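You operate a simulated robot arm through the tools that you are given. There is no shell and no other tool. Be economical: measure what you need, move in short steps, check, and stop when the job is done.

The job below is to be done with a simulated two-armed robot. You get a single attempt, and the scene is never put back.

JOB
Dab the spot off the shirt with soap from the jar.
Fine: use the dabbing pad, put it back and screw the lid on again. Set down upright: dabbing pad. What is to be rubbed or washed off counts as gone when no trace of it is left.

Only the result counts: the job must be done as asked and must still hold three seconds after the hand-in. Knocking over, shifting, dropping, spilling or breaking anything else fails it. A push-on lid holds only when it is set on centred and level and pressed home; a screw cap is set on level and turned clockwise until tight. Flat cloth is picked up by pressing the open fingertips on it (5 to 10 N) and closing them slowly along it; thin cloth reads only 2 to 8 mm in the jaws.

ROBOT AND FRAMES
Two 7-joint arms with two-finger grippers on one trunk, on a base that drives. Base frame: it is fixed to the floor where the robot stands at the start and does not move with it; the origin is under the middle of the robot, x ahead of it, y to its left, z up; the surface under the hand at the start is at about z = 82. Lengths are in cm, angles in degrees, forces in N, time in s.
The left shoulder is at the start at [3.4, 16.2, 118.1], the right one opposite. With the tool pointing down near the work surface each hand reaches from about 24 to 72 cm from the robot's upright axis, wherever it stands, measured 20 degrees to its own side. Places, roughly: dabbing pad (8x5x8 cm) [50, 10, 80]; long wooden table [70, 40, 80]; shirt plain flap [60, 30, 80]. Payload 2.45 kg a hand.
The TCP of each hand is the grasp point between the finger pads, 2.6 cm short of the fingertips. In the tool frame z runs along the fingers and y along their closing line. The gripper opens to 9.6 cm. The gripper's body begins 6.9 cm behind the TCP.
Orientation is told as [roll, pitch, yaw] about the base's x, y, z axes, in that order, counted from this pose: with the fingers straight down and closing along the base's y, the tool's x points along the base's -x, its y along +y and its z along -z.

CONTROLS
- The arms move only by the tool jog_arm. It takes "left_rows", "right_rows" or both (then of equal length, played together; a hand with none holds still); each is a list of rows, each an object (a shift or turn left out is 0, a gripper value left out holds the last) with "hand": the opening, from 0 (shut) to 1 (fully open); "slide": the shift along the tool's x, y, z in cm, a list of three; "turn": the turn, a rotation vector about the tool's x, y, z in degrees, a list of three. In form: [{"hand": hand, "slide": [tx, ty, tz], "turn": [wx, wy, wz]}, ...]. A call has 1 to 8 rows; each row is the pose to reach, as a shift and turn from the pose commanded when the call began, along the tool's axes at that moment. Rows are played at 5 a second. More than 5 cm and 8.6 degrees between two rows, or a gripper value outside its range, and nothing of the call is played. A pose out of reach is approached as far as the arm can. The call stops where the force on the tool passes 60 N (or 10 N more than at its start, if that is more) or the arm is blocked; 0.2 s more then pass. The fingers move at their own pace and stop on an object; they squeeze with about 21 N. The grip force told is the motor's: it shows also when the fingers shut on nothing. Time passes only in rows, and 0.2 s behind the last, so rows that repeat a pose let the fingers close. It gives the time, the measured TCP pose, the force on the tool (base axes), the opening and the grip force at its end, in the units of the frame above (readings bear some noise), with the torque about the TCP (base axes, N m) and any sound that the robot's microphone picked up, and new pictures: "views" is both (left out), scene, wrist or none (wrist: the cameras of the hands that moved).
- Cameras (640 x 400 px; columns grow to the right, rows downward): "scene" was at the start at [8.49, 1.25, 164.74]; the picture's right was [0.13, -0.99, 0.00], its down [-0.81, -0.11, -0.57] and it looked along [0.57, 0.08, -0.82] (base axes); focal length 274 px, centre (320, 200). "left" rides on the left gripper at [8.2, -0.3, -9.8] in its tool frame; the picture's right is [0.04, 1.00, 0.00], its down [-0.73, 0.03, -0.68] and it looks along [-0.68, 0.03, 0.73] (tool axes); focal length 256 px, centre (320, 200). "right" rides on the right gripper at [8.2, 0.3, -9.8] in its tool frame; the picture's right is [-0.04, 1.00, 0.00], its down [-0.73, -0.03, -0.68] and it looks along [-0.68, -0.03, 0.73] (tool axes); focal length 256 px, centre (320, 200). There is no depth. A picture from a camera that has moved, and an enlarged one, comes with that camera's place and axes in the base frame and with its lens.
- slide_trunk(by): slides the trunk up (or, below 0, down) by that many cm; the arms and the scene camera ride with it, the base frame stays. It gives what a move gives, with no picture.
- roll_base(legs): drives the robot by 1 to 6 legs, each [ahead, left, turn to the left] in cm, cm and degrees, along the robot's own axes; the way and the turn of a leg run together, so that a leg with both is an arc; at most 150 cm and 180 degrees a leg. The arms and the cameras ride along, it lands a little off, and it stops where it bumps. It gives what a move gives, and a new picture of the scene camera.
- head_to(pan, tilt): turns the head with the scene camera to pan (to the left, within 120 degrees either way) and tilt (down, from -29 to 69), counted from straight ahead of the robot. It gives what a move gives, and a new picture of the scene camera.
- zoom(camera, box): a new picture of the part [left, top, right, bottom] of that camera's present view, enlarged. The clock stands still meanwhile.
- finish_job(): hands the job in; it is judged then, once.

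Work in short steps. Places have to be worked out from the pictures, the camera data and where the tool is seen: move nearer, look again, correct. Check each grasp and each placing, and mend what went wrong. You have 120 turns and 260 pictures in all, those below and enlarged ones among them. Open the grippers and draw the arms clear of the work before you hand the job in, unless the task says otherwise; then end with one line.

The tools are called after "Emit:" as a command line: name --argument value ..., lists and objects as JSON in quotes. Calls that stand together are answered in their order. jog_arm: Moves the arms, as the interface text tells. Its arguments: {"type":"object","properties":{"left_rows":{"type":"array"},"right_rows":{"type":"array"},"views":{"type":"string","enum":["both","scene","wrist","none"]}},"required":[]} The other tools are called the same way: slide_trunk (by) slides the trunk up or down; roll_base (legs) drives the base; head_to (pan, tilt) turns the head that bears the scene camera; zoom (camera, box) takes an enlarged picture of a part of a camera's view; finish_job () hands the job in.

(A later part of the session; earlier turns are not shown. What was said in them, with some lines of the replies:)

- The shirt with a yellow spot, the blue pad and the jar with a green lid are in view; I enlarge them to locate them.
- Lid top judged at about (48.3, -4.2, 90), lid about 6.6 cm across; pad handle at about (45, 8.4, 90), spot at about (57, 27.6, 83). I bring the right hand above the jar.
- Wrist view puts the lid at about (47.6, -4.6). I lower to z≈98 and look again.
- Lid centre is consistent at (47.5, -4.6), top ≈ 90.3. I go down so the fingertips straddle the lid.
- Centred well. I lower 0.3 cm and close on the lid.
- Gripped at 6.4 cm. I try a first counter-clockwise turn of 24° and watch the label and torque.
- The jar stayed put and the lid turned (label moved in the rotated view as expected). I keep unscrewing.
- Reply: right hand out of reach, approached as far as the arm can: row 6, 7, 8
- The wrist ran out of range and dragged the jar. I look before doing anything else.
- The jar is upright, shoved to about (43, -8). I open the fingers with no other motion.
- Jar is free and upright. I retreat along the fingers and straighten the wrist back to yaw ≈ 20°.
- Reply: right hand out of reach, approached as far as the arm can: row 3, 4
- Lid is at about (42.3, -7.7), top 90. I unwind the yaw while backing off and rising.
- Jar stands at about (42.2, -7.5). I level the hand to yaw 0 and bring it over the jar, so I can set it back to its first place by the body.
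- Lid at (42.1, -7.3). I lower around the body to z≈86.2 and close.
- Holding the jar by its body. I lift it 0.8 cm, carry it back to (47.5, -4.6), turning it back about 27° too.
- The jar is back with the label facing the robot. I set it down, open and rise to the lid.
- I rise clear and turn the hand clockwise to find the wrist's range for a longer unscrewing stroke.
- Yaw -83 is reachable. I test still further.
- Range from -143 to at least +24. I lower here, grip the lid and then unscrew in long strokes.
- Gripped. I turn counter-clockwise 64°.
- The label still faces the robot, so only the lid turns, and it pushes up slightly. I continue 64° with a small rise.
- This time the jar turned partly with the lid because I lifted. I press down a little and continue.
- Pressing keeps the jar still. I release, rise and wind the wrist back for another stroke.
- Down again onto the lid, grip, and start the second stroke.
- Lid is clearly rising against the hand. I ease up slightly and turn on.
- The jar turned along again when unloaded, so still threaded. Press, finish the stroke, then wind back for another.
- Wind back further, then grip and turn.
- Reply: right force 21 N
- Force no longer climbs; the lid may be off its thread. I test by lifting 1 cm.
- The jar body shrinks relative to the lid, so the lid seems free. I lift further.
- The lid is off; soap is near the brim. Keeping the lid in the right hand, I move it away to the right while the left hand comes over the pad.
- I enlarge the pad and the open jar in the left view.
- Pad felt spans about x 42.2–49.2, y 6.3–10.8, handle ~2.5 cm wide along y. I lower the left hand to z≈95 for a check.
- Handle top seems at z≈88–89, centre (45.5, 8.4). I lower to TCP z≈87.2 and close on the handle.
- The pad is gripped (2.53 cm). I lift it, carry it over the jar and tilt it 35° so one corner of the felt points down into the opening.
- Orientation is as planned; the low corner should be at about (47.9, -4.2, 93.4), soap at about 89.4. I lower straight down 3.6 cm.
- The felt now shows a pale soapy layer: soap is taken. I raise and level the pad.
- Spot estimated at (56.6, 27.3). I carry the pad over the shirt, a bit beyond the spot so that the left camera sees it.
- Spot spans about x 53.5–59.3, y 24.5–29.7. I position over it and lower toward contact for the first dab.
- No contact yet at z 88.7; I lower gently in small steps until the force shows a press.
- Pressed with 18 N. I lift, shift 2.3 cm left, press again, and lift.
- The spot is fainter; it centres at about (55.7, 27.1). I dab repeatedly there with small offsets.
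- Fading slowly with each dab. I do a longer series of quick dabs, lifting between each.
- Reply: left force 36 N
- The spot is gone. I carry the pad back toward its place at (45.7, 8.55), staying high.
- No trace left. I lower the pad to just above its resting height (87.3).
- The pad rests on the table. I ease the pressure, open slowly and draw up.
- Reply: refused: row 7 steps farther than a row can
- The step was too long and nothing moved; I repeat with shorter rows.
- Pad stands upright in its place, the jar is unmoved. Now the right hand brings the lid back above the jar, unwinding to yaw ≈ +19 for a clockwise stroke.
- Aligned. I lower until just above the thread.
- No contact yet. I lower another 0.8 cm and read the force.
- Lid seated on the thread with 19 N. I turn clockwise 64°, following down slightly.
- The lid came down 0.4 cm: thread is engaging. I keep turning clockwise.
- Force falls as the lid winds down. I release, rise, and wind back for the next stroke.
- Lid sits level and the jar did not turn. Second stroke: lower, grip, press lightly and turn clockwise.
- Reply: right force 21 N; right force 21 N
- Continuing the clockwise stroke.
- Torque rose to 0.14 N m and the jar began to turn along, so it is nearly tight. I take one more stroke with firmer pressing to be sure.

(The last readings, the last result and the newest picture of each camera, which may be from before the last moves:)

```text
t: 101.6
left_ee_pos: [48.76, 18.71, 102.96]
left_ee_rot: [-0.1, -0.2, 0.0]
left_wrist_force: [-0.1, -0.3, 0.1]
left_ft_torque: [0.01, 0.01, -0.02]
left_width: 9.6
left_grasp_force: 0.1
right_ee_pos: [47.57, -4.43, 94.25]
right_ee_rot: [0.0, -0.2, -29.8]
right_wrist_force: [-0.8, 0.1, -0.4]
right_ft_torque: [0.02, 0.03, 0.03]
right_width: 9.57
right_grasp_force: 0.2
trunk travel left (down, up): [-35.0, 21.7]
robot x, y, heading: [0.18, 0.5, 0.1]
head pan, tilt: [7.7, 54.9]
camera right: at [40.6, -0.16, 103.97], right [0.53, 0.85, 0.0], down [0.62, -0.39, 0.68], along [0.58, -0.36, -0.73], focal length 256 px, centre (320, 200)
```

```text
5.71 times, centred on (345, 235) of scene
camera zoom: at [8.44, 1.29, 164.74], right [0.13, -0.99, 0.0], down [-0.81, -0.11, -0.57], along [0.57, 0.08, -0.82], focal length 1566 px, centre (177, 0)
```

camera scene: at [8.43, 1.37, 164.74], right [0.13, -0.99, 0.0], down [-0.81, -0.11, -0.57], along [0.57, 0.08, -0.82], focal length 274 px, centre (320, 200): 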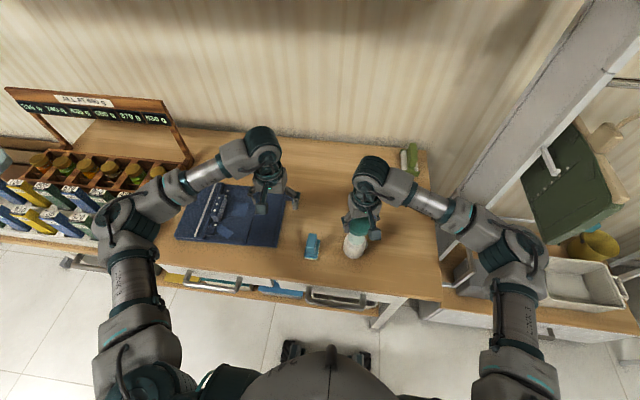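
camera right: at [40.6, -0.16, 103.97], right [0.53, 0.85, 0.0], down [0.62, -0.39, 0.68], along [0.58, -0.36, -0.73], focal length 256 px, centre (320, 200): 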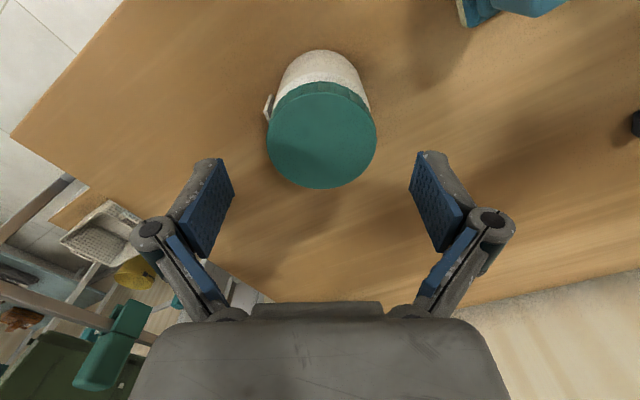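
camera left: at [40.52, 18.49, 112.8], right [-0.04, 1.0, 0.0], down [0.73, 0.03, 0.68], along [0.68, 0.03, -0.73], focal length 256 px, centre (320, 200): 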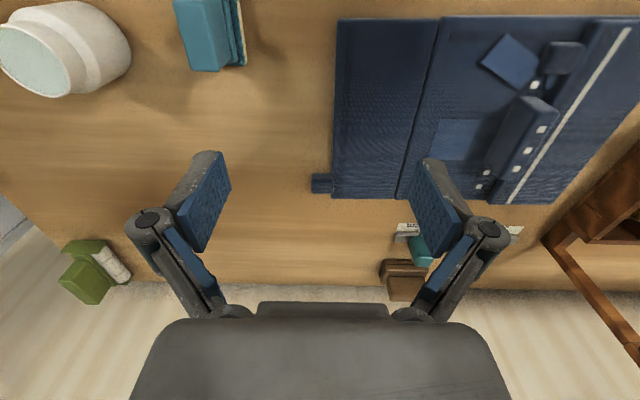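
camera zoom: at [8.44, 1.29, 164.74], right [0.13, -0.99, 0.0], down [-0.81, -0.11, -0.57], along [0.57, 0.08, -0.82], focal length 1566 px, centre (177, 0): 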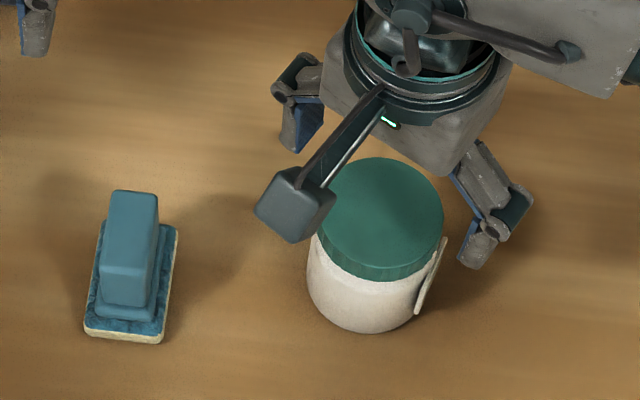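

Lid level. I grip again with a firmer press and turn clockwise, watching the torque.

Emit:
jog_arm --right_rows '[{"slide": [0, 0, 2.2]}, {"slide": [0, 0, 4.0]}, {"hand": 0.75, "slide": [0, 0, 4.0]}, {"hand": 0, "slide": [0, 0, 4.0]}, {"hand": 0, "slide": [0, 0, 4.0]}, {"hand": 0, "slide": [0, 0, 4.4]}, {"slide": [0, 0, 4.5], "turn": [0, 0, 8]}, {"slide": [0, 0, 4.5], "turn": [0, 0, 16]}]' --views "none"

Emit:
jog_arm --right_rows '[{"turn": [0, 0, 8]}, {"turn": [0, 0, 16]}, {"turn": [0, 0, 24]}, {"turn": [0, 0, 32]}]' --views "wrist"

Emit:
zoom --camera "scene" --box '[290, 200, 400, 270]'

```text
t: 103.4
left_ee_pos: [48.63, 18.68, 103.07]
left_ee_rot: [-0.2, -0.2, 0.0]
left_wrist_force: [1.0, -0.9, 0.3]
left_ft_torque: [0.01, -0.01, 0.04]
left_width: 9.61
left_grasp_force: 0.1
right_ee_pos: [47.54, -4.64, 89.86]
right_ee_rot: [0.3, -0.3, -46.1]
right_wrist_force: [2.7, -1.9, 24.0]
right_ft_torque: [-0.23, 0.05, 0.3]
right_width: 6.25
right_grasp_force: 21.3
trunk travel left (down, up): [-35.0, 21.7]
robot x, y, heading: [-0.07, -0.05, -0.0]
head pan, tilt: [7.7, 54.9]
```

```text
t: 104.4
left_ee_pos: [48.49, 18.71, 103.17]
left_ee_rot: [0.0, -0.2, -0.1]
left_wrist_force: [0.0, -0.2, 0.4]
left_ft_torque: [-0.03, 0.0, -0.02]
left_width: 9.61
left_grasp_force: 0.0
right_ee_pos: [47.44, -4.53, 89.87]
right_ee_rot: [0.3, -0.2, -78.1]
right_wrist_force: [-0.3, -1.7, 29.3]
right_ft_torque: [-0.21, 0.28, 0.33]
right_width: 6.28
right_grasp_force: 20.5
trunk travel left (down, up): [-35.0, 21.7]
robot x, y, heading: [0.19, 0.17, 0.1]
head pan, tilt: [7.7, 54.9]
camera right: at [46.0, 3.51, 99.67], right [0.99, 0.17, 0.0], down [0.12, -0.72, 0.68], along [0.12, -0.67, -0.73], focal length 256 px, centre (320, 200)
```

right: 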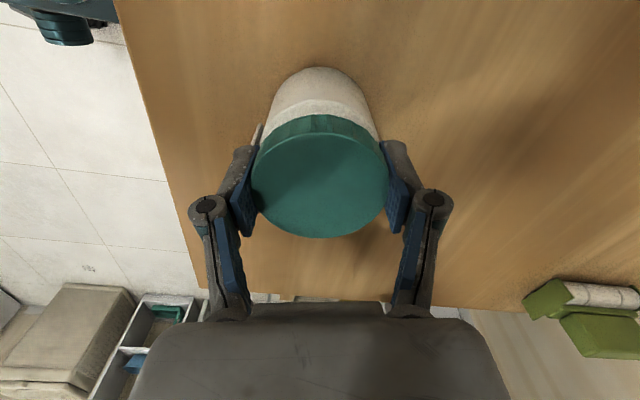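

```text
5.71 times, centred on (345, 235) of scene
camera zoom: at [7.94, 1.25, 164.79], right [0.13, -0.99, 0.0], down [-0.81, -0.11, -0.57], along [0.57, 0.08, -0.82], focal length 1566 px, centre (177, 0)
```

zoom: 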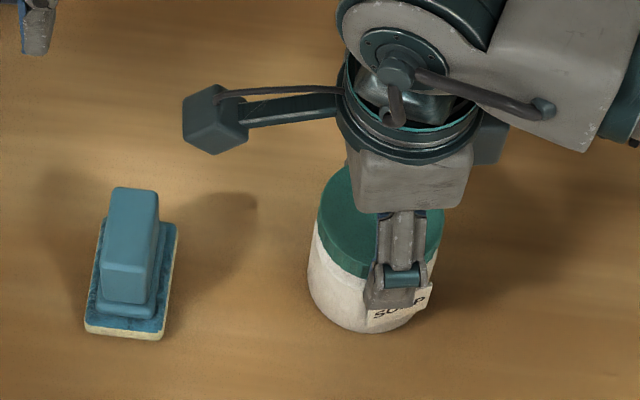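

Lid and jar turn together at 0.33 N m: tight. I release, rise and draw the arm away.

Emit:
jog_arm --right_rows '[{"slide": [0, 0, -0.2]}, {"hand": 0.85, "slide": [0, 0, -0.2]}, {"hand": 1, "slide": [0, 0, -0.2]}, {"slide": [0, 0, -4.5]}, {"slide": [0, 0, -9]}, {"slide": [-3, 0, -12]}, {"slide": [-7, 0, -14]}, {"slide": [-11.5, 0, -15]}]'

Emit:
zoom --camera "scene" --box '[280, 200, 400, 275]'

Emit:
zoom --camera "scene" --box '[160, 160, 320, 260]'

```text
t: 106.2
left_ee_pos: [48.61, 18.5, 103.17]
left_ee_rot: [0.1, -0.2, 0.0]
left_wrist_force: [0.1, 0.6, 0.7]
left_ft_torque: [0.0, 0.03, 0.03]
left_width: 9.58
left_grasp_force: 0.1
right_ee_pos: [49.8, -16.28, 104.81]
right_ee_rot: [0.2, 0.1, -77.8]
right_wrist_force: [0.5, 0.1, 0.7]
right_ft_torque: [0.03, -0.02, 0.02]
right_width: 9.57
right_grasp_force: 0.1
trunk travel left (down, up): [-35.0, 21.7]
robot x, y, heading: [-0.17, 0.04, -0.0]
head pan, tilt: [7.7, 54.9]
camera scene: at [8.37, 0.8, 164.75], right [0.14, -0.99, 0.0], down [-0.81, -0.11, -0.57], along [0.57, 0.08, -0.82], focal length 274 px, centre (320, 200)
camera right: at [48.34, -8.26, 114.76], right [0.99, 0.17, 0.0], down [0.12, -0.73, 0.68], along [0.12, -0.67, -0.74], focal length 256 px, centre (320, 200)
```

scene: 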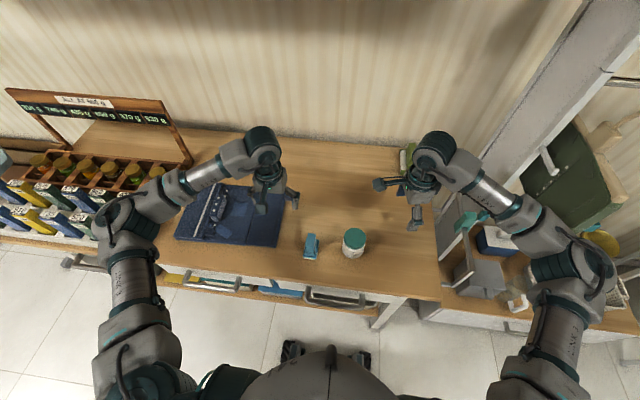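
right: 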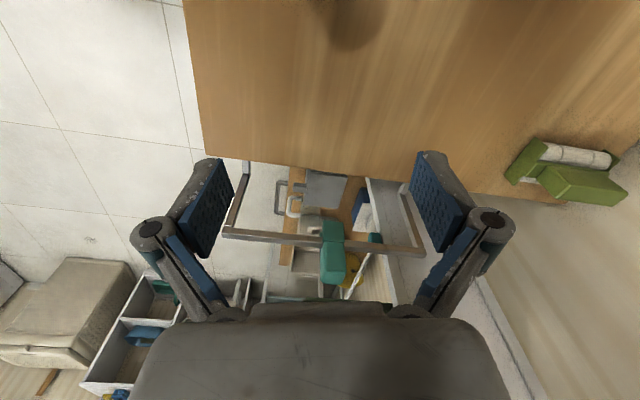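

```text
5.33 times, centred on (340, 238) of scene
camera zoom: at [8.37, 0.8, 164.75], right [0.14, -0.99, 0.0], down [-0.81, -0.11, -0.57], along [0.57, 0.08, -0.82], focal length 1462 px, centre (213, 0)
```

zoom: 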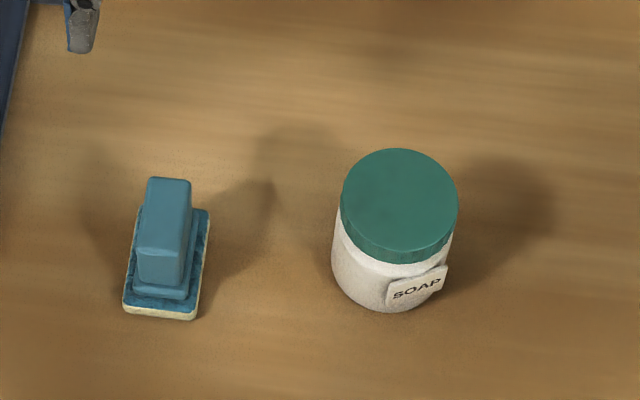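

```text
4.00 times, centred on (240, 210) of scene
camera zoom: at [8.37, 0.8, 164.75], right [0.14, -0.99, 0.0], down [-0.81, -0.11, -0.57], along [0.57, 0.08, -0.82], focal length 1096 px, centre (640, 160)
```

zoom: 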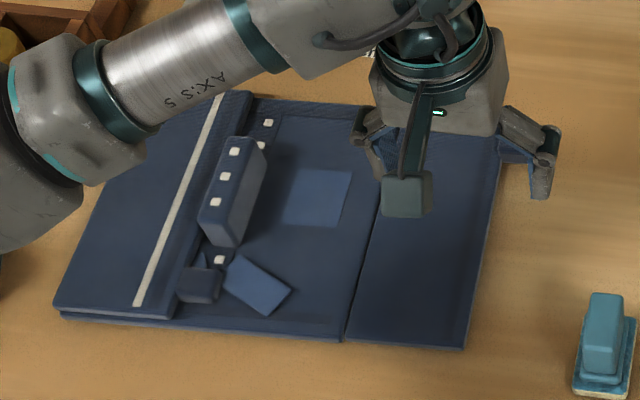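

Jar closed, pad upright. I draw the left arm up and aside and inspect the whole flap once more.

Emit:
jog_arm --left_rows '[{"slide": [-3, 2, -3]}, {"slide": [-6, 4, -6]}, {"slide": [-9, 7, -8]}, {"slide": [-12, 10, -10]}, {"slide": [-12, 13, -13]}]' --views "wrist"

Emit:
zoom --camera "scene" --box '[200, 170, 310, 260]'

Emit:
zoom --camera "left" --box '[180, 0, 440, 165]'

```text
t: 107.4
left_ee_pos: [60.51, 31.95, 116.33]
left_ee_rot: [0.0, -0.2, 0.0]
left_wrist_force: [-0.1, -0.4, 0.3]
left_ft_torque: [-0.01, 0.0, 0.0]
left_width: 9.6
left_grasp_force: 0.1
right_ee_pos: [49.73, -16.07, 105.0]
right_ee_rot: [0.2, -0.1, -78.0]
right_wrist_force: [-0.2, 0.0, -0.9]
right_ft_torque: [0.0, -0.03, -0.04]
right_width: 9.62
right_grasp_force: 0.0
trunk travel left (down, up): [-35.0, 21.7]
robot x, y, heading: [-0.14, 0.15, 0.1]
head pan, tilt: [7.7, 54.9]
camera left: at [52.34, 31.55, 126.01], right [-0.04, 1.0, 0.0], down [0.73, 0.03, 0.68], along [0.68, 0.03, -0.73], focal length 256 px, centre (320, 200)
```

left: 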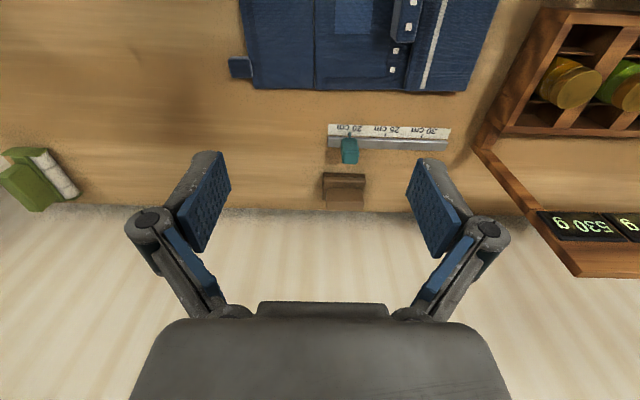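

```text
4.44 times, centred on (255, 215) of scene
camera zoom: at [8.3, 1.25, 164.75], right [0.13, -0.99, 0.0], down [-0.81, -0.11, -0.57], along [0.57, 0.08, -0.82], focal length 1218 px, centre (609, 133)
```

zoom: 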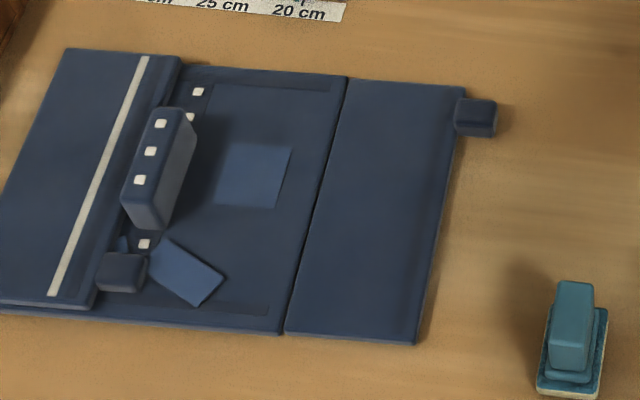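

```text
2.42 times, centred on (310, 82) of left
camera zoom: at [52.34, 31.55, 126.01], right [-0.04, 1.0, 0.0], down [0.73, 0.03, 0.68], along [0.68, 0.03, -0.73], focal length 621 px, centre (344, 485)
```

zoom: 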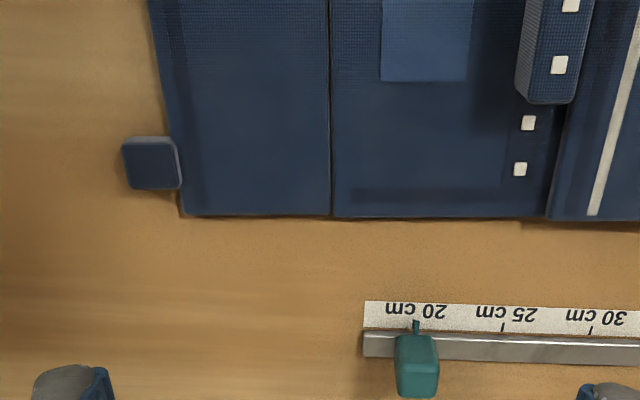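

The flap is clean, the pad stands upright in its place, the jar is screwed shut, and both arms are clear with open grippers. I hand the job in.

Emit:
finish_job

```text
The job is handed in.
```

The spot is off the shirt with no trace left, the dabbing pad is back upright in its place, and the soap jar's lid is screwed on tight again; partway through, the wrist ran out of range and dragged the jar about 6 cm, and I set it back where it had stood.
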